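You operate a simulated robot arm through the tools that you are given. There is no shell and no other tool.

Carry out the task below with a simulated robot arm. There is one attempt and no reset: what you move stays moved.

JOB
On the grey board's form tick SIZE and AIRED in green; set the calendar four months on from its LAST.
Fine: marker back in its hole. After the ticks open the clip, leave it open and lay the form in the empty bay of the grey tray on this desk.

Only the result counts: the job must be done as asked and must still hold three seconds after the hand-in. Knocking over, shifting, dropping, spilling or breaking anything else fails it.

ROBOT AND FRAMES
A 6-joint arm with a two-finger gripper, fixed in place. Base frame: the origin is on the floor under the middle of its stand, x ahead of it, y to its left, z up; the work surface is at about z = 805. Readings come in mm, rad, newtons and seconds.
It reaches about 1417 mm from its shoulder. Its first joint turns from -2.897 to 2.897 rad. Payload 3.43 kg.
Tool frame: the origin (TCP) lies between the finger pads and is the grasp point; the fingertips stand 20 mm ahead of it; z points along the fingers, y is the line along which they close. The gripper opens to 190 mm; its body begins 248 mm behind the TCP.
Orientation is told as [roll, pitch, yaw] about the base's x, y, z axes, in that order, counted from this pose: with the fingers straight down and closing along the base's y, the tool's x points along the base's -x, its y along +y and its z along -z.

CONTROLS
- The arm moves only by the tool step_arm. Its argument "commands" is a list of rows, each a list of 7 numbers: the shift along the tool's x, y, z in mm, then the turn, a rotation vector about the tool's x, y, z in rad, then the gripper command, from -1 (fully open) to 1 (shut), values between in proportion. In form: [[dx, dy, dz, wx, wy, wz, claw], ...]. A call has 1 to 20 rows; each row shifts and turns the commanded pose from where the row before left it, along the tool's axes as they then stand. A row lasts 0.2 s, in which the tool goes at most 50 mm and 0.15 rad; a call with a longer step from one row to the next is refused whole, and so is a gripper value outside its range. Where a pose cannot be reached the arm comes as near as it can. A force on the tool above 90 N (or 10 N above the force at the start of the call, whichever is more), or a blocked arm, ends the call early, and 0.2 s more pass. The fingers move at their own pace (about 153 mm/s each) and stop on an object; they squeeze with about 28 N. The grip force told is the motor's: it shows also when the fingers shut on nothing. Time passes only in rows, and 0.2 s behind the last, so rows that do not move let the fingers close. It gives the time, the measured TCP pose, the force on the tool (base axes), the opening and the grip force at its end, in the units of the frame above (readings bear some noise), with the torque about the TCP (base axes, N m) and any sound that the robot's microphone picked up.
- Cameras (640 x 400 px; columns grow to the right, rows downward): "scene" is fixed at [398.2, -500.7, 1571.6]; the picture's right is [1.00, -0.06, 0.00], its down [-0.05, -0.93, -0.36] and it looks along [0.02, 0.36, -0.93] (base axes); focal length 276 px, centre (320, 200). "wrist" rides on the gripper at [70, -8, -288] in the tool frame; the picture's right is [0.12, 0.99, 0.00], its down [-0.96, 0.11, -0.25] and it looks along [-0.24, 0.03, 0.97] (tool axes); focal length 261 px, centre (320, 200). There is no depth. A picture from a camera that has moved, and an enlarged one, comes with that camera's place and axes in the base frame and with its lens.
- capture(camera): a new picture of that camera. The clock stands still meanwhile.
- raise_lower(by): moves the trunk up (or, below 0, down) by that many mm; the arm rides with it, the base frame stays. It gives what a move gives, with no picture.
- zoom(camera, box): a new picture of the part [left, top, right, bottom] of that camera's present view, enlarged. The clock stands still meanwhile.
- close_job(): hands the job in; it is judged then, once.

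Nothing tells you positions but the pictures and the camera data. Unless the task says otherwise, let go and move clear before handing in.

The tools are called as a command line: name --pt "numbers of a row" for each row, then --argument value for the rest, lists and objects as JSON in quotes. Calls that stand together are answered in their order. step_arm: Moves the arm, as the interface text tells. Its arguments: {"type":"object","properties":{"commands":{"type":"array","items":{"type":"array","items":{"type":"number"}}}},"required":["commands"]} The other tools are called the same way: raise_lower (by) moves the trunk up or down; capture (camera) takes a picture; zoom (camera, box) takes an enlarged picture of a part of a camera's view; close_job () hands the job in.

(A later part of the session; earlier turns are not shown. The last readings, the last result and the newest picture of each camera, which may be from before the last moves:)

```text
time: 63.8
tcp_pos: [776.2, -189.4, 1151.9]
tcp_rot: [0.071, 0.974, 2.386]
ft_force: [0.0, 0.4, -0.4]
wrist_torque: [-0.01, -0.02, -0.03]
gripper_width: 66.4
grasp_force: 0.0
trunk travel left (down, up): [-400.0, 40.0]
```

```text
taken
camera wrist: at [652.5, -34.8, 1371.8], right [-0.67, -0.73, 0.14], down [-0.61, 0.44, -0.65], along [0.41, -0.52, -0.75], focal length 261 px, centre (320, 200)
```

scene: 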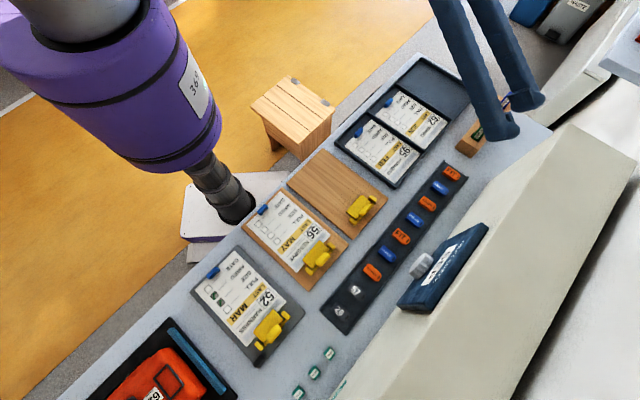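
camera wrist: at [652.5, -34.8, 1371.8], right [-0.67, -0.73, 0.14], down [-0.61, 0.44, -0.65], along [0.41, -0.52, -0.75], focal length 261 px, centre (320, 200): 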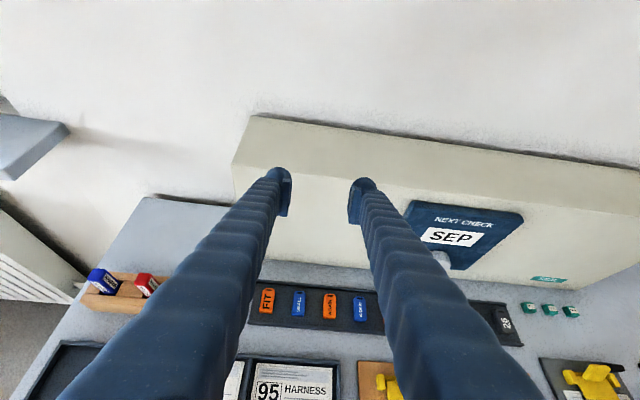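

step_arm --pt "0 0 0 0.008 0.1191 0.006 0.3" --pt "0 0 0 0.008 0.1191 0.006 0.3" --pt "0 0 0 0.008 0.1191 0.006 0.3" --pt "0 0 0 0.008 0.1191 0.006 0.3" --pt "0 0 0 0.008 0.1191 0.006 0.3" --pt "0 0 0 0 0 0 0.3"

capture --camera "wrist"

capture --camera "scene"

```text
time: 65.2
tcp_pos: [776.7, -190.1, 1153.8]
tcp_rot: [-1.892, 1.57, 0.469]
ft_force: [-0.9, 0.3, 0.1]
wrist_torque: [-0.01, 0.0, 0.01]
gripper_width: 66.5
grasp_force: 0.1
trunk travel left (down, up): [-400.0, 40.0]
```

```text
taken
camera wrist: at [579.2, 18.8, 1223.8], right [-0.7, -0.7, 0.12], down [-0.26, 0.09, -0.96], along [0.67, -0.7, -0.25], focal length 261 px, centre (320, 200)
```

wrist: 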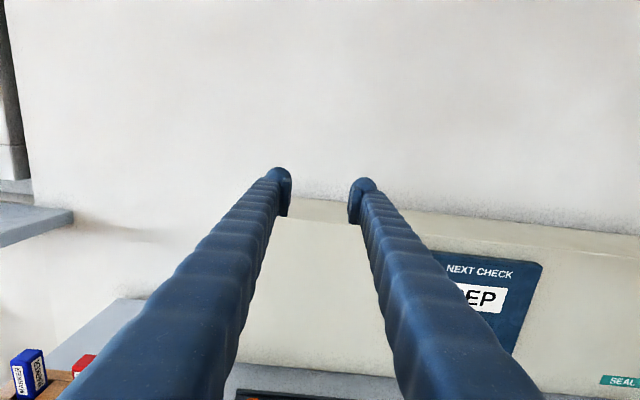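

```text
taken
```

scene: 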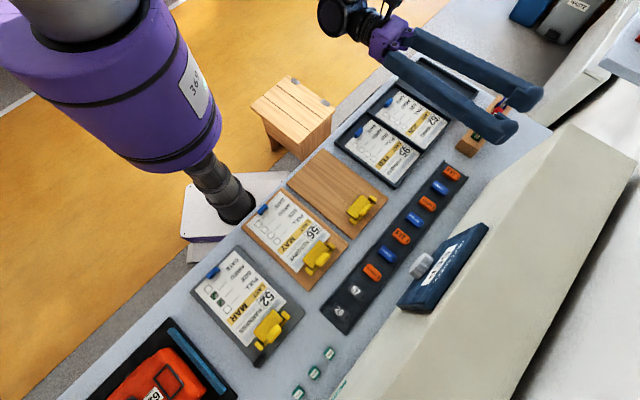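

The tool is horizontal now. I lower it to the knob's height here, where it is clear, and then move sideways to stand off the knob.

step_arm --pt "-45 0 -5 0 0 0 0.3" --pt "-45 0 -5 0 0 0 0.3" --pt "-45 0 -5 0 0 0 0.3" --pt "-45 0 -5 0 0 0 0.3" --pt "-45 0 0 0 0 0 0.3" --pt "0 0 0 0 0 0 0.3"

capture --camera "wrist"

capture --camera "scene"

```text
time: 66.6
tcp_pos: [764.3, -176.6, 926.6]
tcp_rot: [-0.537, 1.569, 1.82]
ft_force: [-0.8, 0.0, 1.0]
wrist_torque: [-0.02, 0.02, 0.0]
gripper_width: 66.5
grasp_force: 0.0
trunk travel left (down, up): [-400.0, 40.0]
```

```text
taken
camera wrist: at [566.1, 32.3, 998.0], right [-0.7, -0.7, 0.12], down [-0.26, 0.09, -0.96], along [0.67, -0.7, -0.25], focal length 261 px, centre (320, 200)
```

wrist: 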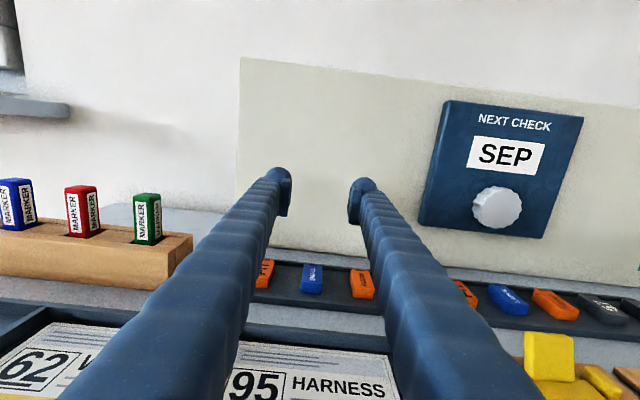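

```text
taken
```

scene: 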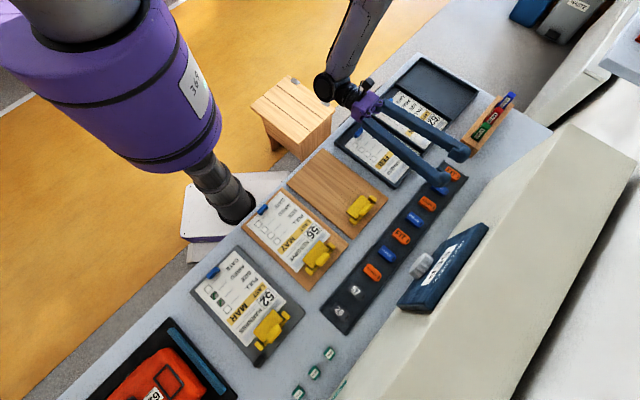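

step_arm --pt "0 42 0 0 0 0 0.3" --pt "0 42 0 0 0 0 0.3" --pt "0 42 0 0 0 0 0.3" --pt "0 42 0 0 0 0 0.3" --pt "0 42 0 0 0 0 0.3" --pt "0 42 0 0 0 0 0.3" --pt "0 0 0 0 0 0 0.3"

capture --camera "wrist"

capture --camera "scene"

```text
time: 68.2
tcp_pos: [630.9, -305.9, 916.1]
tcp_rot: [-0.013, 1.552, 2.311]
ft_force: [-1.0, 0.9, 0.5]
wrist_torque: [0.01, -0.01, -0.04]
gripper_width: 66.4
grasp_force: 0.0
out of reach, approached as far as the arm can: row 4, 5, 6
trunk travel left (down, up): [-400.0, 40.0]
```

```text
taken
camera wrist: at [440.3, -90.8, 992.4], right [-0.72, -0.68, 0.12], down [-0.27, 0.12, -0.96], along [0.64, -0.72, -0.26], focal length 261 px, centre (320, 200)
```

wrist: 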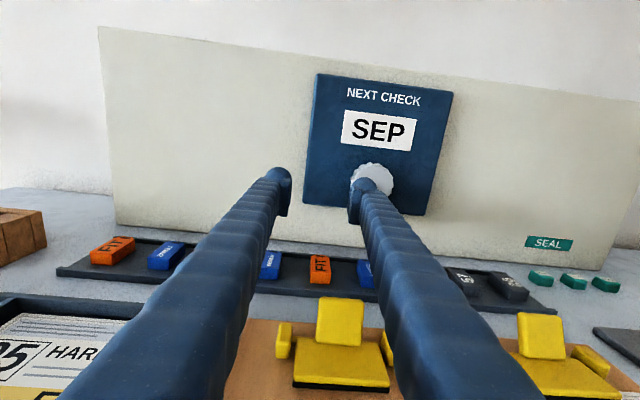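

```text
taken
```

scene: 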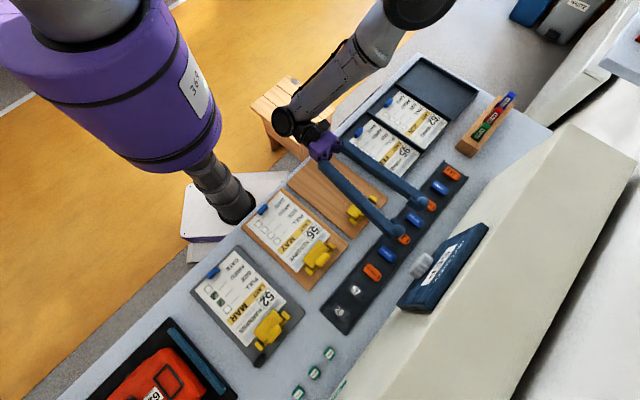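

The knob is close, but the arm ran out of reach sideways, since the wrist gets too near the base. I try stepping forward first and then sideways, with a little more trunk height.

raise_lower --by 40

step_arm --pt "-20 0 20 0 0 0 0.3" --pt "-20 0 14 0 0 0 0.3" --pt "0 0 0 0 0 0 0.3"

zoom --camera "wrist" --box '[200, 50, 520, 250]'

```text
time: 69.0
tcp_pos: [629.9, -305.7, 957.0]
tcp_rot: [-0.002, 1.551, 2.322]
ft_force: [-0.1, -0.4, -1.0]
wrist_torque: [-0.01, -0.02, -0.04]
gripper_width: 66.6
grasp_force: 0.1
trunk travel left (down, up): [-440.0, 0.0]
```

```text
time: 69.8
tcp_pos: [653.0, -328.9, 915.7]
tcp_rot: [-0.017, 1.552, 2.308]
ft_force: [-1.2, -0.3, -0.3]
wrist_torque: [-0.01, 0.0, 0.04]
gripper_width: 66.4
grasp_force: 0.1
trunk travel left (down, up): [-440.0, 0.0]
```

```text
2.00 times, centred on (360, 150) of wrist
camera zoom: at [463.0, -114.8, 991.5], right [-0.72, -0.68, 0.12], down [-0.27, 0.12, -0.96], along [0.64, -0.72, -0.26], focal length 521 px, centre (240, 300)
```

zoom: 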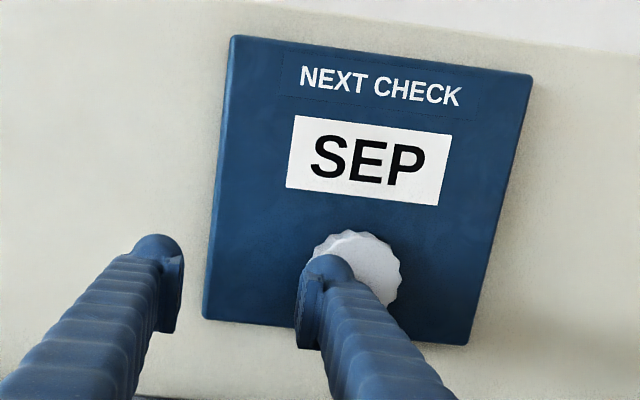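

step_arm --pt "6 24 0 0 0 0 0.3" --pt "6 24 0 0 0 0 0.3" --pt "3 24 0 0 0 0 0.3" --pt "0 0 0 0 0 0 0.3"

zoom --camera "wrist" --box '[200, 50, 520, 250]'

capture --camera "scene"

```text
time: 70.8
tcp_pos: [639.4, -353.1, 920.2]
tcp_rot: [0.015, 1.539, 2.319]
ft_force: [0.5, 0.9, -0.5]
wrist_torque: [0.01, -0.01, 0.0]
gripper_width: 66.5
grasp_force: 0.1
out of reach, approached as far as the arm can: row 1, 2, 3
trunk travel left (down, up): [-440.0, 0.0]
```

```text
2.00 times, centred on (360, 150) of wrist
camera zoom: at [454.6, -136.4, 999.7], right [-0.74, -0.67, 0.12], down [-0.27, 0.13, -0.95], along [0.62, -0.73, -0.28], focal length 521 px, centre (240, 300)
```

zoom: 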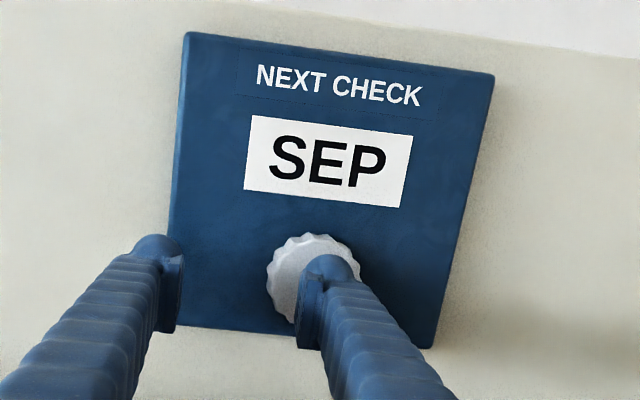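

```text
taken
```

scene: 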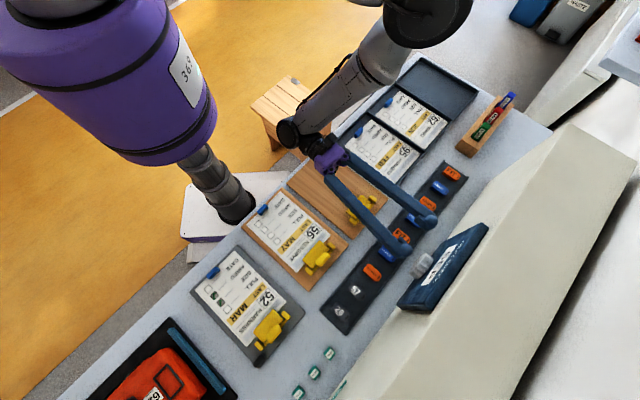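

Pointing fully horizontal is beyond the arm here. I'll instead slope the fingers downward about 45°: the pads stay vertical planes on both sides of the knob, so the grip still works.

step_arm --pt "0 0 -5 0 -0.125 0 0.3" --pt "0 0 -5 0 -0.125 0 0.3" --pt "0 0 0 0 -0.125 0 0.3" --pt "0 0 0 0 -0.125 0 0.3" --pt "0 0 0 0 -0.125 0 0.3" --pt "0 0 0 0 -0.125 0 0.3" --pt "0 0 0 0 0 0 0.3"

capture --camera "wrist"

capture --camera "scene"

```text
time: 72.4
tcp_pos: [633.4, -347.7, 920.1]
tcp_rot: [0.001, 0.799, 2.325]
ft_force: [0.5, -0.4, -1.0]
wrist_torque: [0.01, 0.0, -0.01]
gripper_width: 66.5
grasp_force: 0.0
trunk travel left (down, up): [-440.0, 0.0]
```

```text
taken
camera wrist: at [531.9, -227.1, 1171.9], right [-0.67, -0.74, 0.09], down [-0.66, 0.54, -0.52], along [0.34, -0.4, -0.85], focal length 261 px, centre (320, 200)
```

wrist: 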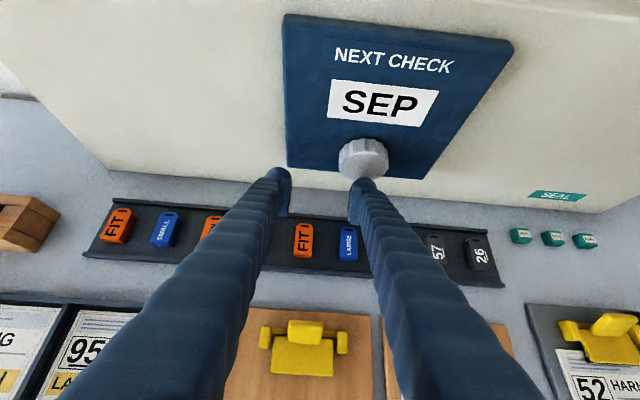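

```text
taken
```

scene: 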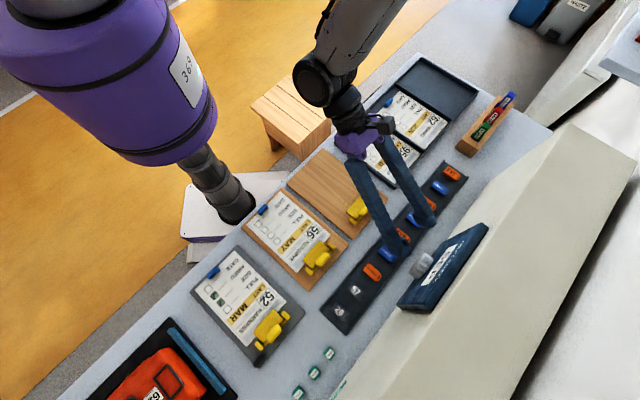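

zoom --camera "wrist" --box '[270, 0, 530, 200]'

zoom --camera "wrist" --box '[320, 120, 400, 200]'

zoom --camera "scene" --box '[390, 230, 460, 300]'

```text
2.00 times, centred on (400, 100) of wrist
camera zoom: at [531.9, -227.1, 1171.9], right [-0.67, -0.74, 0.09], down [-0.66, 0.54, -0.52], along [0.34, -0.4, -0.85], focal length 521 px, centre (160, 400)
```

zoom: 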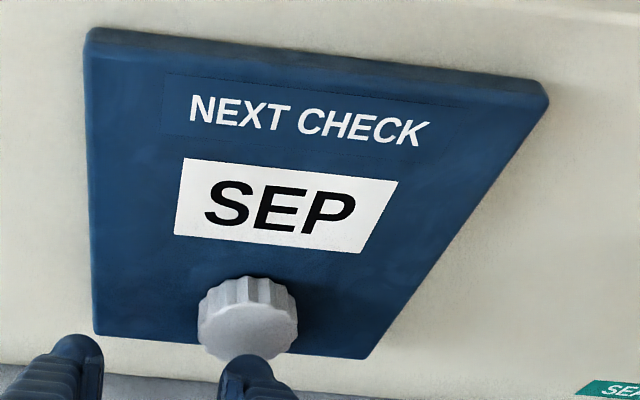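

```text
5.00 times, centred on (360, 160) of wrist
camera zoom: at [531.9, -227.1, 1171.9], right [-0.67, -0.74, 0.09], down [-0.66, 0.54, -0.52], along [0.34, -0.4, -0.85], focal length 1303 px, centre (120, 400)
```

zoom: 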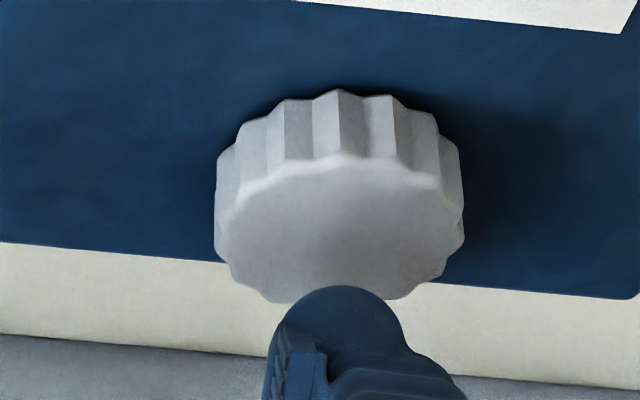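

```text
5.71 times, centred on (425, 265) of scene
camera zoom: at [398.2, -500.7, 1571.6], right [1.0, -0.06, 0.0], down [-0.05, -0.93, -0.36], along [0.02, 0.36, -0.93], focal length 1577 px, centre (-280, -171)
```

zoom: 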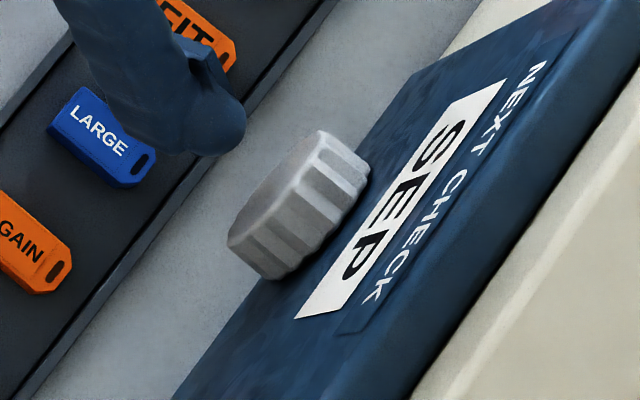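

Measured: the knob is about 62 mm across and 21 mm deep, with its front centre near (632,-421,922). The calendar faces exactly along 45°. I line up the yaw, open to about 110 mm and move in front of it.

step_arm --pt "0 0 0 0.022 0 -0.0216 -0.158" --pt "1 26 -1 0 0 0 -0.158" --pt "1 26 -1 0 0 0 -0.158" --pt "0 0 0 0 0 0 -0.158"

capture --camera "wrist"

zoom --camera "wrist" --box '[260, 100, 380, 220]'

zoom --camera "scene" --box '[330, 190, 470, 310]'

```text
time: 73.4
tcp_pos: [597.7, -379.7, 923.8]
tcp_rot: [0.011, 0.804, 2.356]
ft_force: [0.2, -0.5, -0.1]
wrist_torque: [0.04, -0.03, 0.05]
gripper_width: 109.9
grasp_force: 0.1
out of reach, approached as far as the arm can: row 3
trunk travel left (down, up): [-440.0, 0.0]
```

```text
taken
camera wrist: at [495.5, -259.3, 1174.0], right [-0.65, -0.75, 0.09], down [-0.68, 0.52, -0.52], along [0.34, -0.4, -0.85], focal length 261 px, centre (320, 200)
```

wrist: 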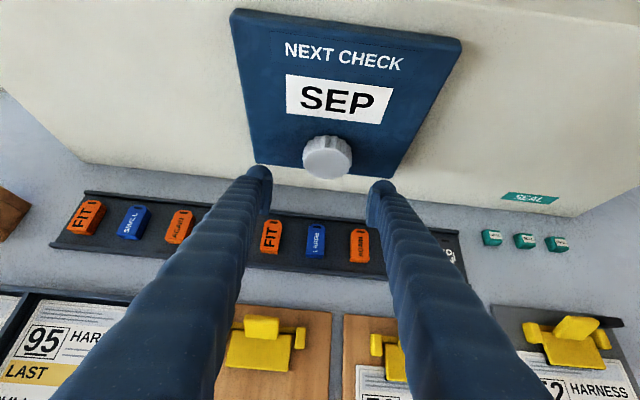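

```text
3.33 times, centred on (320, 160) of wrist
camera zoom: at [495.5, -259.3, 1174.0], right [-0.65, -0.75, 0.09], down [-0.68, 0.52, -0.52], along [0.34, -0.4, -0.85], focal length 869 px, centre (320, 333)
```

zoom: 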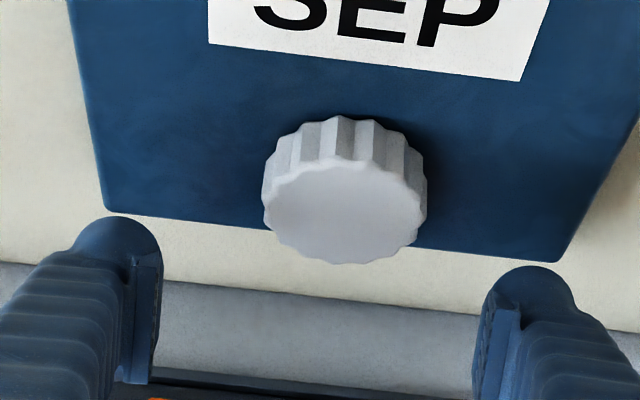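

```text
3.33 times, centred on (400, 250) of scene
camera zoom: at [398.2, -500.7, 1571.6], right [1.0, -0.06, 0.0], down [-0.05, -0.93, -0.36], along [0.02, 0.36, -0.93], focal length 920 px, centre (53, 33)
```

zoom: 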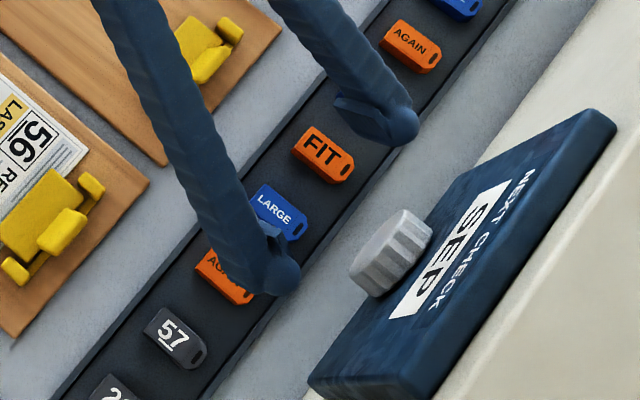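

step_arm --pt "9 2 9.3 0 0 0 -0.158" --pt "9 2 9.3 0 0 0 -0.158" --pt "9 1.25 9.3 0 0 0 -0.158" --pt "0 0 0 0 0 0 -0.158"

zoom --camera "wrist" --box '[240, 100, 400, 220]'

zoom --camera "scene" --box '[370, 220, 470, 310]'

```text
time: 74.4
tcp_pos: [628.6, -401.4, 923.7]
tcp_rot: [0.013, 0.803, 2.355]
ft_force: [-0.2, 0.8, -0.3]
wrist_torque: [0.01, 0.01, -0.01]
gripper_width: 110.1
grasp_force: 0.1
out of reach, approached as far as the arm can: row 1, 2, 3
trunk travel left (down, up): [-440.0, 0.0]
```

```text
3.33 times, centred on (320, 160) of wrist
camera zoom: at [527.0, -280.8, 1174.5], right [-0.65, -0.75, 0.09], down [-0.68, 0.52, -0.52], along [0.34, -0.4, -0.85], focal length 869 px, centre (320, 333)
```

zoom: 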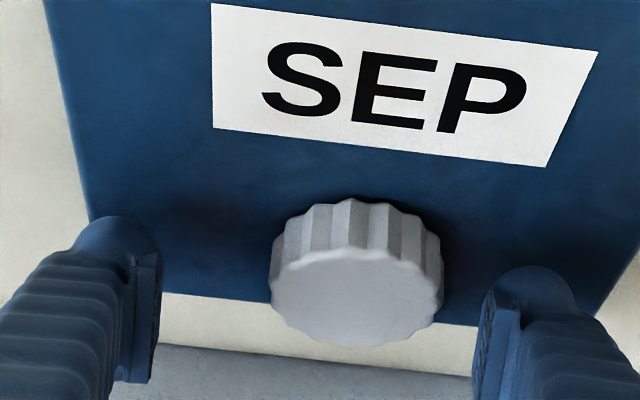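

```text
4.44 times, centred on (420, 265) of scene
camera zoom: at [398.2, -500.7, 1571.6], right [1.0, -0.06, 0.0], down [-0.05, -0.93, -0.36], along [0.02, 0.36, -0.93], focal length 1226 px, centre (-124, -89)
```

zoom: 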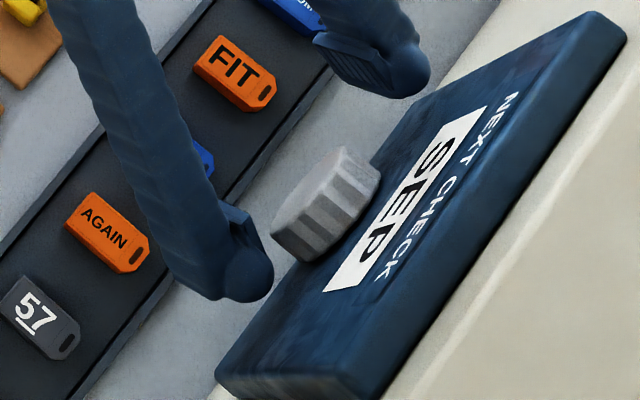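

The arm cannot quite reach knob centre in this pose. Rolling the whole tool about the knob's axis toward +e1 moves the wrist outward. I back off a little, roll by about 20° and recentre.

step_arm --pt "-10.5 0 -10.8 0 0 0 -0.158" --pt "0 0 0 -0.081 0.001 -0.084 -0.158" --pt "0 0 0 -0.081 0.001 -0.084 -0.158" --pt "0 0 0 -0.081 0.001 -0.084 -0.158" --pt "0 0 0 0 0 0 -0.158"

zoom --camera "wrist" --box '[200, 60, 440, 240]'

capture --camera "scene"

```text
time: 75.6
tcp_pos: [619.5, -389.4, 924.9]
tcp_rot: [0.486, 0.744, 2.697]
ft_force: [0.4, -0.8, -0.4]
wrist_torque: [-0.04, 0.0, -0.01]
gripper_width: 109.9
grasp_force: 0.0
trunk travel left (down, up): [-440.0, 0.0]
```

```text
2.22 times, centred on (320, 150) of wrist
camera zoom: at [573.5, -211.3, 1157.1], right [-0.58, -0.7, 0.42], down [-0.8, 0.4, -0.45], along [0.15, -0.6, -0.79], focal length 579 px, centre (320, 311)
```

zoom: 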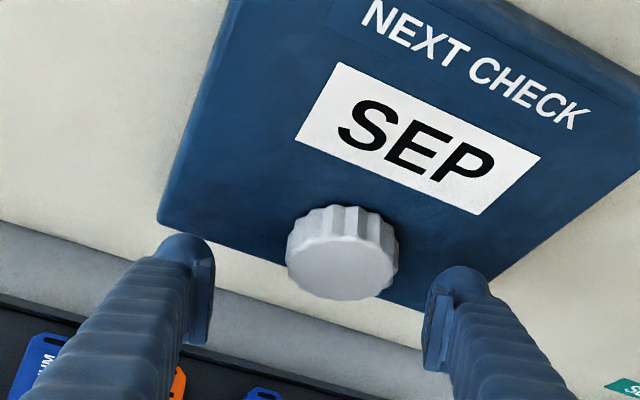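

```text
taken
```

scene: 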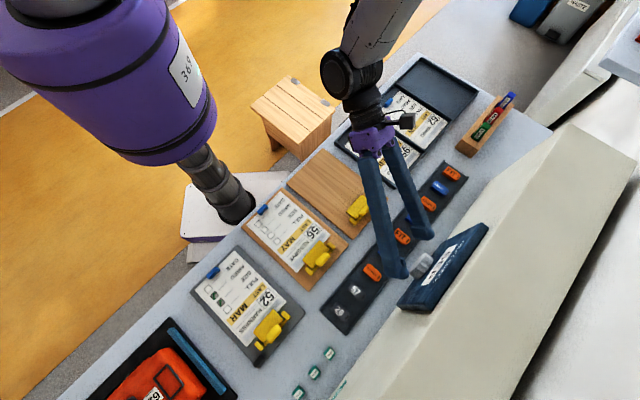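

step_arm --pt "0 10.2 0 0 0 0 -0.158" --pt "6 0 10 0 0 0 -0.158" --pt "5 0 8 0 0 0 -0.158" --pt "0 0 0 0 0 0 -0.158"

zoom --camera "wrist" --box '[240, 100, 400, 220]'

zoom --camera "scene" --box '[370, 220, 470, 310]'

```text
time: 76.6
tcp_pos: [625.5, -412.2, 923.4]
tcp_rot: [0.485, 0.745, 2.697]
ft_force: [0.2, 0.2, 0.1]
wrist_torque: [0.0, 0.0, 0.02]
gripper_width: 109.8
grasp_force: 0.0
trunk travel left (down, up): [-440.0, 0.0]
```

```text
3.33 times, centred on (320, 160) of wrist
camera zoom: at [580.4, -234.1, 1156.2], right [-0.58, -0.7, 0.42], down [-0.8, 0.4, -0.45], along [0.15, -0.6, -0.79], focal length 869 px, centre (320, 333)
```

zoom: 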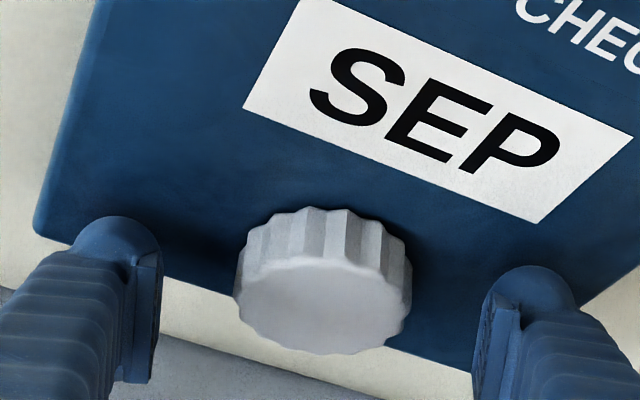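

```text
4.44 times, centred on (420, 265) of scene
camera zoom: at [398.2, -500.7, 1571.6], right [1.0, -0.06, 0.0], down [-0.05, -0.93, -0.36], along [0.02, 0.36, -0.93], focal length 1226 px, centre (-124, -89)
```

zoom: 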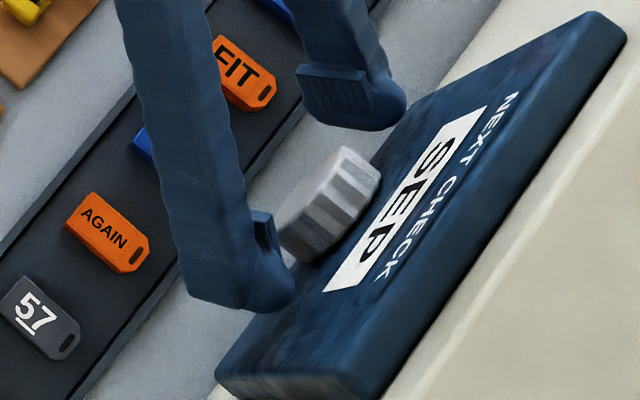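

step_arm --pt "4.2 0.9 7.6 0 0 0 -0.158" --pt "0 0 0 0 0 0 -0.158"

zoom --camera "wrist" --box '[240, 100, 400, 220]'

zoom --camera "scene" --box '[370, 220, 470, 310]'

```text
time: 77.2
tcp_pos: [629.5, -417.9, 922.5]
tcp_rot: [0.485, 0.744, 2.696]
ft_force: [-5.0, 5.8, 4.3]
wrist_torque: [0.16, -0.12, 0.49]
gripper_width: 110.7
grasp_force: 0.1
trunk travel left (down, up): [-440.0, 0.0]
```

```text
3.33 times, centred on (320, 160) of wrist
camera zoom: at [584.3, -240.6, 1154.9], right [-0.58, -0.7, 0.42], down [-0.8, 0.4, -0.45], along [0.15, -0.6, -0.79], focal length 869 px, centre (320, 333)
```

zoom: 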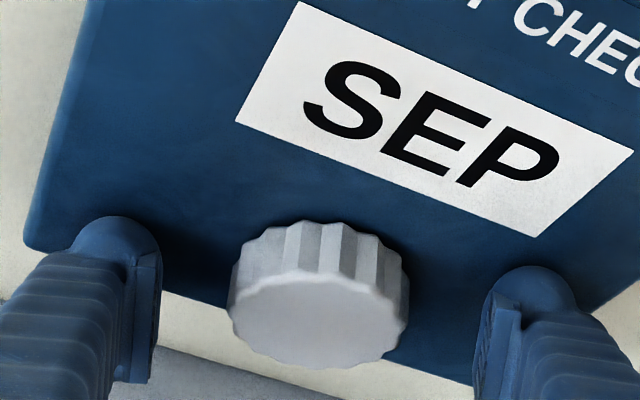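

```text
4.44 times, centred on (420, 265) of scene
camera zoom: at [398.2, -500.7, 1571.6], right [1.0, -0.06, 0.0], down [-0.05, -0.93, -0.36], along [0.02, 0.36, -0.93], focal length 1226 px, centre (-124, -89)
```

zoom: 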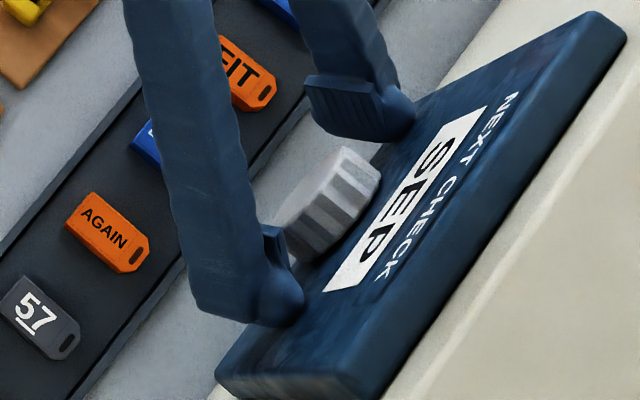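

The fingertips lightly touched the plate (about 8 N). I back off 2 mm and close on the knob.

step_arm --pt "-1.4 0 -1.45 0 0 0 -0.158" --pt "0 0 0 0 0 0 0.2" --pt "0 0 0 0 0 0 0.5" --pt "0 0 0 0 0 0 1" --pt "0 0 0 0 0 0 1"

zoom --camera "wrist" --box '[240, 100, 400, 220]'

zoom --camera "scene" --box '[370, 220, 470, 310]'

```text
time: 78.4
tcp_pos: [629.0, -416.3, 922.2]
tcp_rot: [0.485, 0.743, 2.698]
ft_force: [0.8, 19.2, -2.4]
wrist_torque: [0.13, 0.02, 0.27]
gripper_width: 60.2
grasp_force: 44.4
trunk travel left (down, up): [-440.0, 0.0]
```

```text
3.33 times, centred on (320, 160) of wrist
camera zoom: at [583.9, -238.3, 1154.3], right [-0.58, -0.7, 0.42], down [-0.8, 0.4, -0.45], along [0.15, -0.6, -0.79], focal length 869 px, centre (320, 333)
```

zoom: 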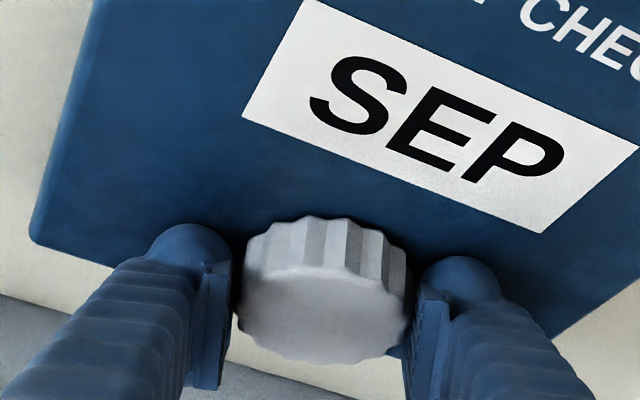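

```text
4.44 times, centred on (420, 265) of scene
camera zoom: at [398.2, -500.7, 1571.6], right [1.0, -0.06, 0.0], down [-0.05, -0.93, -0.36], along [0.02, 0.36, -0.93], focal length 1226 px, centre (-124, -89)
```

zoom: 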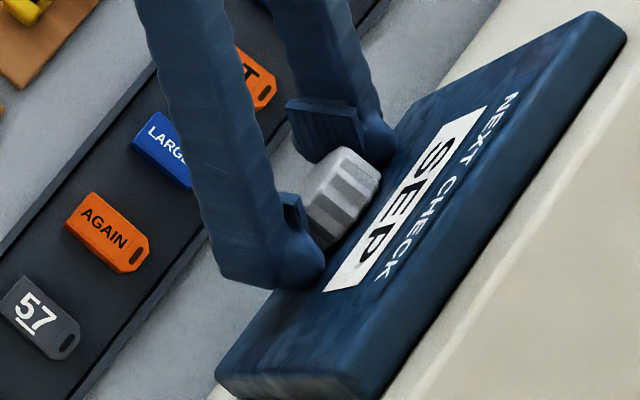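

step_arm --pt "-0.7 -1 -0.7 0 0 0 1" --pt "0 0 0 0 0 0 1"

step_arm --pt "0 0 0 -0.0694 0.0003 -0.0721 1" --pt "0 0 0 -0.0694 0.0003 -0.0721 1" --pt "0 0 0 -0.0694 0.0003 -0.0721 1" --pt "0 0 0 0 0 0 1"

zoom --camera "wrist" --box '[240, 70, 400, 220]'

zoom --camera "scene" --box '[370, 220, 470, 310]'

```text
time: 79.0
tcp_pos: [628.4, -415.6, 922.3]
tcp_rot: [0.485, 0.742, 2.698]
ft_force: [1.4, 9.2, -2.1]
wrist_torque: [-0.01, 0.12, 0.38]
gripper_width: 60.6
grasp_force: 45.0
trunk travel left (down, up): [-440.0, 0.0]
```

```text
time: 80.0
tcp_pos: [629.0, -416.8, 922.8]
tcp_rot: [0.835, 0.611, 2.92]
ft_force: [2.6, 9.2, -2.3]
wrist_torque: [-0.12, -0.14, 0.18]
gripper_width: 60.4
grasp_force: 45.0
trunk travel left (down, up): [-440.0, 0.0]
```

```text
2.67 times, centred on (320, 145) of wrist
camera zoom: at [629.4, -192.2, 1115.6], right [-0.46, -0.58, 0.67], down [-0.89, 0.31, -0.35], along [-0.01, -0.75, -0.66], focal length 695 px, centre (320, 347)
```

zoom: 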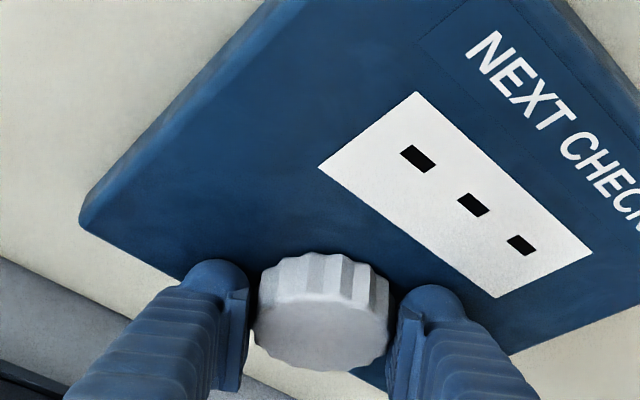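

```text
4.44 times, centred on (420, 265) of scene
camera zoom: at [398.2, -500.7, 1571.6], right [1.0, -0.06, 0.0], down [-0.05, -0.93, -0.36], along [0.02, 0.36, -0.93], focal length 1226 px, centre (-124, -89)
```

zoom: 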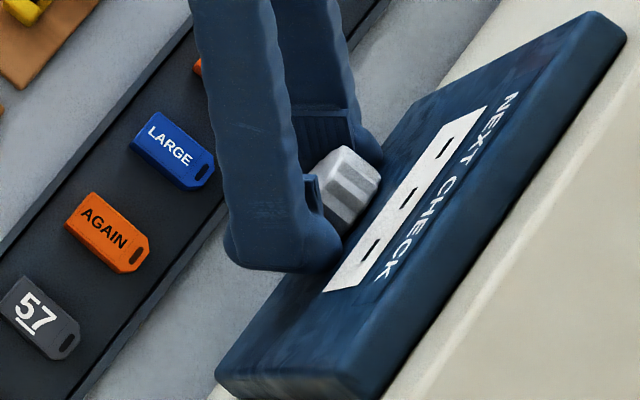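

The display shows dashes between months, so I turn on to a full 30° step.

step_arm --pt "0 0 0 -0.0763 0.0003 -0.0793 1" --pt "0 0 0 -0.0763 0.0003 -0.0793 1" --pt "0 0 0 0 0 0 1"

zoom --camera "wrist" --box '[240, 70, 400, 220]'

zoom --camera "scene" --box '[370, 220, 470, 310]'

```text
time: 80.8
tcp_pos: [628.2, -416.4, 921.6]
tcp_rot: [1.044, 0.484, 3.028]
ft_force: [0.4, 4.6, -2.2]
wrist_torque: [-0.17, -0.15, 0.27]
gripper_width: 60.6
grasp_force: 44.5
trunk travel left (down, up): [-440.0, 0.0]
```

```text
2.67 times, centred on (320, 145) of wrist
camera zoom: at [656.5, -165.1, 1076.3], right [-0.35, -0.46, 0.82], down [-0.93, 0.26, -0.25], along [-0.1, -0.85, -0.52], focal length 695 px, centre (320, 347)
```

zoom: 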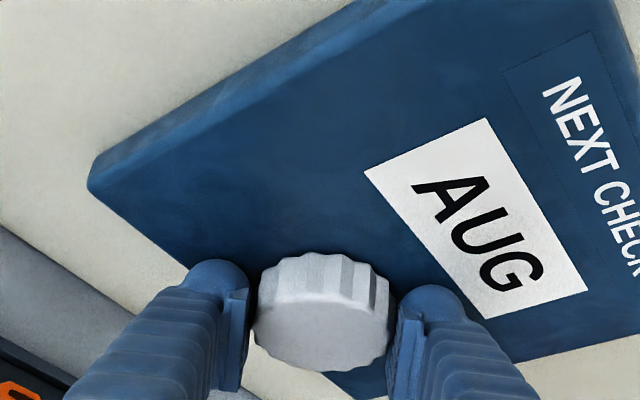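

```text
4.44 times, centred on (420, 265) of scene
camera zoom: at [398.2, -500.7, 1571.6], right [1.0, -0.06, 0.0], down [-0.05, -0.93, -0.36], along [0.02, 0.36, -0.93], focal length 1226 px, centre (-124, -89)
```

zoom: 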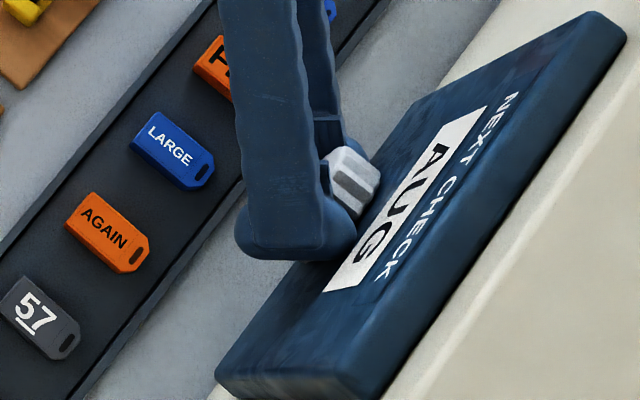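

AUG: turning this way steps backward. One more 30° step gives JUL.

step_arm --pt "0 0 0 -0.0908 0.0003 -0.0944 1" --pt "0 0 0 -0.0908 0.0003 -0.0944 1" --pt "0 0 0 0 0 0 1"

capture --camera "scene"

zoom --camera "wrist" --box '[240, 70, 400, 220]'

```text
time: 81.6
tcp_pos: [628.1, -417.0, 920.7]
tcp_rot: [1.258, 0.312, 3.11]
ft_force: [-1.1, 4.3, -3.3]
wrist_torque: [-0.14, -0.12, 0.16]
gripper_width: 60.5
grasp_force: 45.3
trunk travel left (down, up): [-440.0, 0.0]
```

```text
taken
```

scene: 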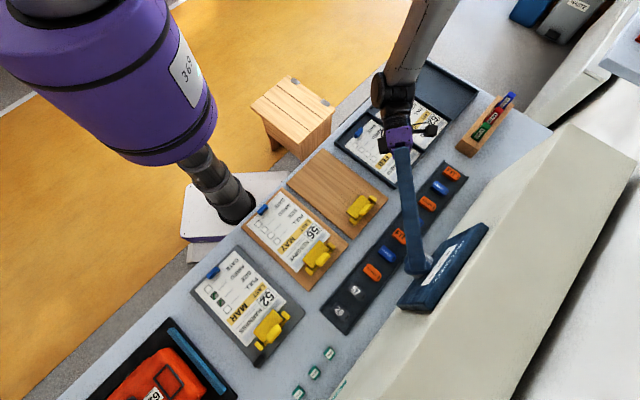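

```text
2.67 times, centred on (320, 145) of wrist
camera zoom: at [680.0, -141.7, 1019.9], right [-0.19, -0.3, 0.94], down [-0.97, 0.23, -0.12], along [-0.18, -0.93, -0.33], focal length 695 px, centre (320, 347)
```

zoom: 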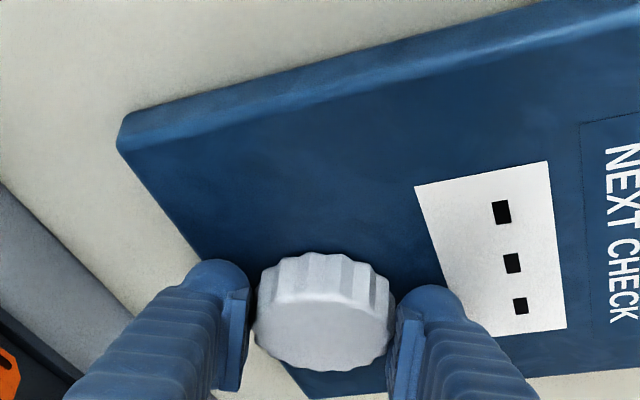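

step_arm --pt "0 0 0 -0.0908 0.0003 -0.0944 1" --pt "0 0 0 -0.0908 0.0003 -0.0944 1" --pt "0 0 0 0 0 0 1"

capture --camera "scene"

zoom --camera "wrist" --box '[240, 70, 400, 220]'

```text
time: 82.4
tcp_pos: [628.0, -416.8, 921.7]
tcp_rot: [1.45, 0.128, -3.131]
ft_force: [-3.1, 3.3, -5.2]
wrist_torque: [-0.25, -0.24, -0.17]
gripper_width: 60.7
grasp_force: 45.2
trunk travel left (down, up): [-440.0, 0.0]
```

```text
taken
```

scene: 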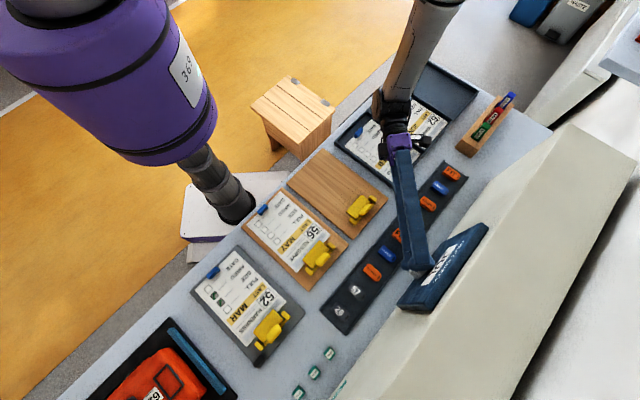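

```text
2.67 times, centred on (320, 145) of wrist
camera zoom: at [692.2, -129.4, 957.0], right [-0.01, -0.12, 0.99], down [-0.97, 0.22, 0.02], along [-0.22, -0.97, -0.12], focal length 695 px, centre (320, 347)
```

zoom: 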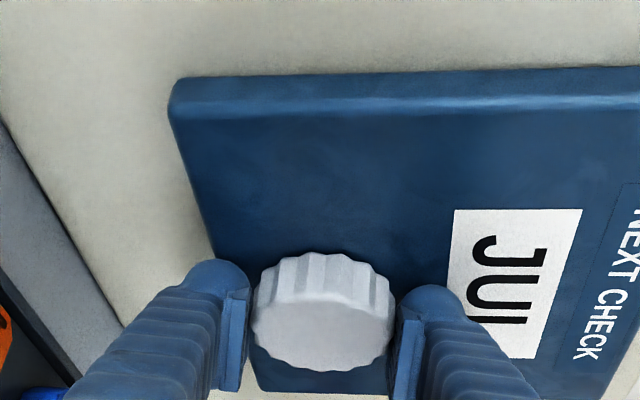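

step_arm --pt "0 0 0 0 0 0 0.25" --pt "0 0 0 0 0 0 0.158" --pt "0 0 0 0 0 0 0.158"

zoom --camera "wrist" --box '[240, 70, 400, 220]'

```text
time: 83.2
tcp_pos: [629.0, -416.7, 922.1]
tcp_rot: [1.446, 0.127, -3.128]
ft_force: [-0.4, -0.1, 0.6]
wrist_torque: [-0.03, -0.02, -0.01]
gripper_width: 80.0
grasp_force: 0.0
trunk travel left (down, up): [-440.0, 0.0]
```

```text
2.67 times, centred on (320, 145) of wrist
camera zoom: at [692.5, -129.3, 957.3], right [-0.01, -0.12, 0.99], down [-0.98, 0.22, 0.02], along [-0.22, -0.97, -0.12], focal length 695 px, centre (320, 347)
```

zoom: 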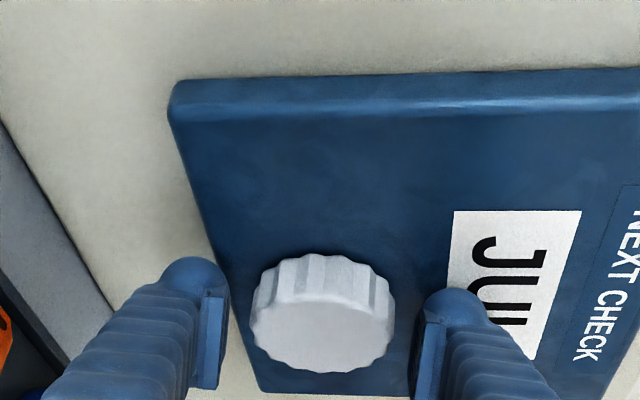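

Released cleanly. I retreat straight out from the wall and check the window.

step_arm --pt "-13.9 0 -14.4 0 0 0 0.158" --pt "-20.8 0 -21.6 0 0 0 0.158" --pt "-20.8 0 -21.6 0 0 0 0.158" --pt "0 0 0 0 0 0 0.158"

zoom --camera "scene" --box '[380, 210, 500, 320]'

capture --camera "wrist"

```text
time: 84.2
tcp_pos: [572.7, -360.3, 921.0]
tcp_rot: [1.449, 0.129, -3.13]
ft_force: [1.1, 0.2, -0.7]
wrist_torque: [-0.01, -0.01, 0.04]
gripper_width: 80.2
grasp_force: 0.0
trunk travel left (down, up): [-440.0, 0.0]
```

```text
3.64 times, centred on (440, 265) of scene
camera zoom: at [398.2, -500.7, 1571.6], right [1.0, -0.06, 0.0], down [-0.05, -0.93, -0.36], along [0.02, 0.36, -0.93], focal length 1003 px, centre (-116, -36)
```

zoom: 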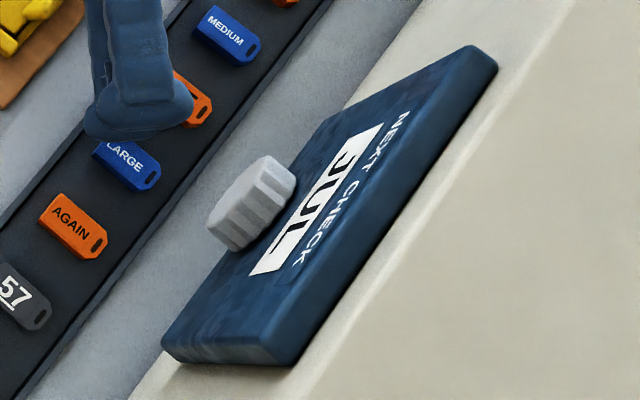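

```text
taken
camera wrist: at [635.4, -72.8, 956.7], right [-0.01, -0.12, 0.99], down [-0.98, 0.22, 0.02], along [-0.22, -0.97, -0.12], focal length 261 px, centre (320, 200)
```

wrist: 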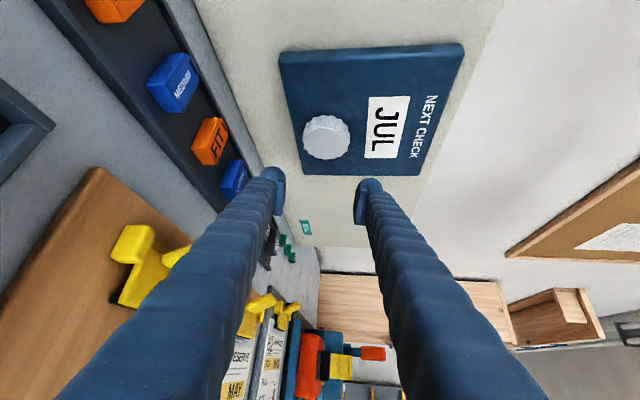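

The window reads JUL. Now I lift clear of the wall and bring the tool back to pointing straight down.

step_arm --pt "-7 44 -13 0 0 0 0.158" --pt "-7 44 -13 0 0 0 0.158" --pt "5.8 44.3 -5.4 0 0 0 0.158" --pt "5.8 44.3 -5.4 0 0 0 0.158" --pt "0 0 0 0 0 0 0.158"

step_arm --pt "0 0 0 0.1315 -0.0104 -0.0076 0.158" --pt "0 0 0 0.1315 -0.0104 -0.0076 0.158" --pt "0 0 0 0.1315 -0.0104 -0.0076 0.158" --pt "0 0 0 0.1315 -0.0104 -0.0076 0.158" --pt "0 0 0 0.1315 -0.0104 -0.0076 0.158" --pt "0 0 0 0.1315 -0.0104 -0.0076 0.158" --pt "0 0 0 0.1315 -0.0104 -0.0076 0.158" --pt "0 0 0 0.1315 -0.0104 -0.0076 0.158" --pt "0 0 0 0.1315 -0.0104 -0.0076 0.158" --pt "0 0 0 0.1315 -0.0104 -0.0076 0.158" --pt "0 0 0 0.1315 -0.0104 -0.0076 0.158" --pt "0 0 0 0 0 0 0.158"

capture --camera "scene"

```text
time: 85.4
tcp_pos: [546.5, -344.9, 1100.2]
tcp_rot: [1.448, 0.128, -3.13]
ft_force: [-0.2, -0.1, 0.4]
wrist_torque: [0.0, 0.01, -0.03]
gripper_width: 80.1
grasp_force: 0.1
trunk travel left (down, up): [-440.0, 0.0]
```

```text
time: 88.0
tcp_pos: [545.6, -344.2, 1098.7]
tcp_rot: [0.207, 0.018, 3.133]
ft_force: [-0.1, 0.1, 0.4]
wrist_torque: [-0.07, 0.02, 0.0]
gripper_width: 80.1
grasp_force: 0.1
out of reach, approached as far as the arm can: row 10, 11
trunk travel left (down, up): [-440.0, 0.0]
```

```text
taken
```

scene: 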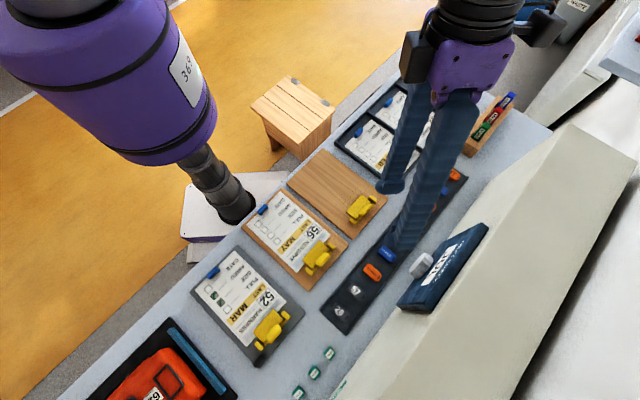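

step_arm --pt "0 0 0 0 0 0.13 0.158" --pt "0 0 0 0 0 0.13 0.158" --pt "0 0 0 0 0 0.13 0.158" --pt "0 0 0 0 0 0.13 0.158" --pt "0 0 0 0 0 0.13 0.158" --pt "0 0 0 0 0 0.13 0.158" --pt "0 0 0 0 0 0 0.158"

```text
time: 89.6
tcp_pos: [547.6, -344.9, 1100.5]
tcp_rot: [0.134, 0.159, 2.356]
ft_force: [0.5, -0.1, -0.5]
wrist_torque: [0.01, -0.01, 0.03]
gripper_width: 79.9
grasp_force: 0.2
trunk travel left (down, up): [-440.0, 0.0]
```

step_arm --pt "0 0 0 0.0664 -0.0788 -0.005 0.158" --pt "0 0 0 0.0664 -0.0788 -0.005 0.158" --pt "0 0 0 0 0 0.1309 0.158" --pt "0 0 0 0 0 0.1309 0.158" --pt "0 0 0 0 0 0.1309 0.158" --pt "0 0 0 0 0 0.1309 0.158" --pt "0 0 0 0 0 0.1309 0.158" --pt "0 0 0 0 0 0.1309 0.158" --pt "0 0 0 0 0 0.1309 0.158" --pt "0 0 0 0 0 0.1309 0.158" --pt "0 0 0 0 0 0.1309 0.158" --pt "0 0 0 0 0 0.1309 0.158" --pt "0 0 0 0 0 0.1309 0.158" --pt "0 0 0 0 0 0.1309 0.158" --pt "0 0 0 0 0 0 0.158"

raise_lower --by -100

step_arm --pt "0 0 -45 0 0 0 0.158" --pt "0 0 -45 0 0 0 0.158" --pt "0 0 -40 0 0 0 0.158" --pt "0 0 0 0 0 0 0.158"

capture --camera "scene"

```text
time: 92.8
tcp_pos: [546.9, -344.4, 1100.3]
tcp_rot: [0.001, 0.003, 0.786]
ft_force: [-0.6, 0.1, -0.2]
wrist_torque: [0.02, 0.0, 0.01]
gripper_width: 80.1
grasp_force: 0.1
trunk travel left (down, up): [-440.0, 0.0]
```

```text
time: 94.1
tcp_pos: [546.3, -345.7, 1000.3]
tcp_rot: [0.0, 0.002, 0.788]
ft_force: [0.2, -0.2, 0.5]
wrist_torque: [-0.01, -0.02, 0.04]
gripper_width: 80.2
grasp_force: 0.0
trunk travel left (down, up): [-340.0, 100.0]
```

```text
time: 95.1
tcp_pos: [546.5, -344.2, 1129.3]
tcp_rot: [0.001, 0.003, 0.787]
ft_force: [-0.1, 0.9, -0.6]
wrist_torque: [-0.04, 0.06, 0.01]
gripper_width: 80.0
grasp_force: 0.0
trunk travel left (down, up): [-340.0, 100.0]
```

```text
taken
```

scene: 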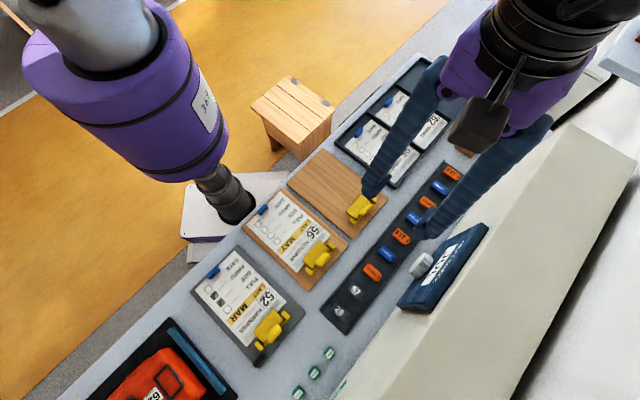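

raise_lower --by -140

step_arm --pt "0 0 -45 0 0 0 1" --pt "0 0 -45 0 0 0 1" --pt "0 0 0 0 0 0 1"

```text
time: 96.8
tcp_pos: [546.4, -343.9, 989.2]
tcp_rot: [0.0, 0.002, 0.787]
ft_force: [0.2, 0.4, 0.1]
wrist_torque: [0.0, -0.01, -0.02]
gripper_width: 80.1
grasp_force: 0.1
trunk travel left (down, up): [-200.0, 240.0]
```

```text
time: 97.6
tcp_pos: [546.6, -342.5, 1078.7]
tcp_rot: [0.001, 0.001, 0.787]
ft_force: [-0.5, -0.2, -0.4]
wrist_torque: [-0.03, 0.06, -0.01]
gripper_width: 0.0
grasp_force: 28.0
trunk travel left (down, up): [-200.0, 240.0]
```

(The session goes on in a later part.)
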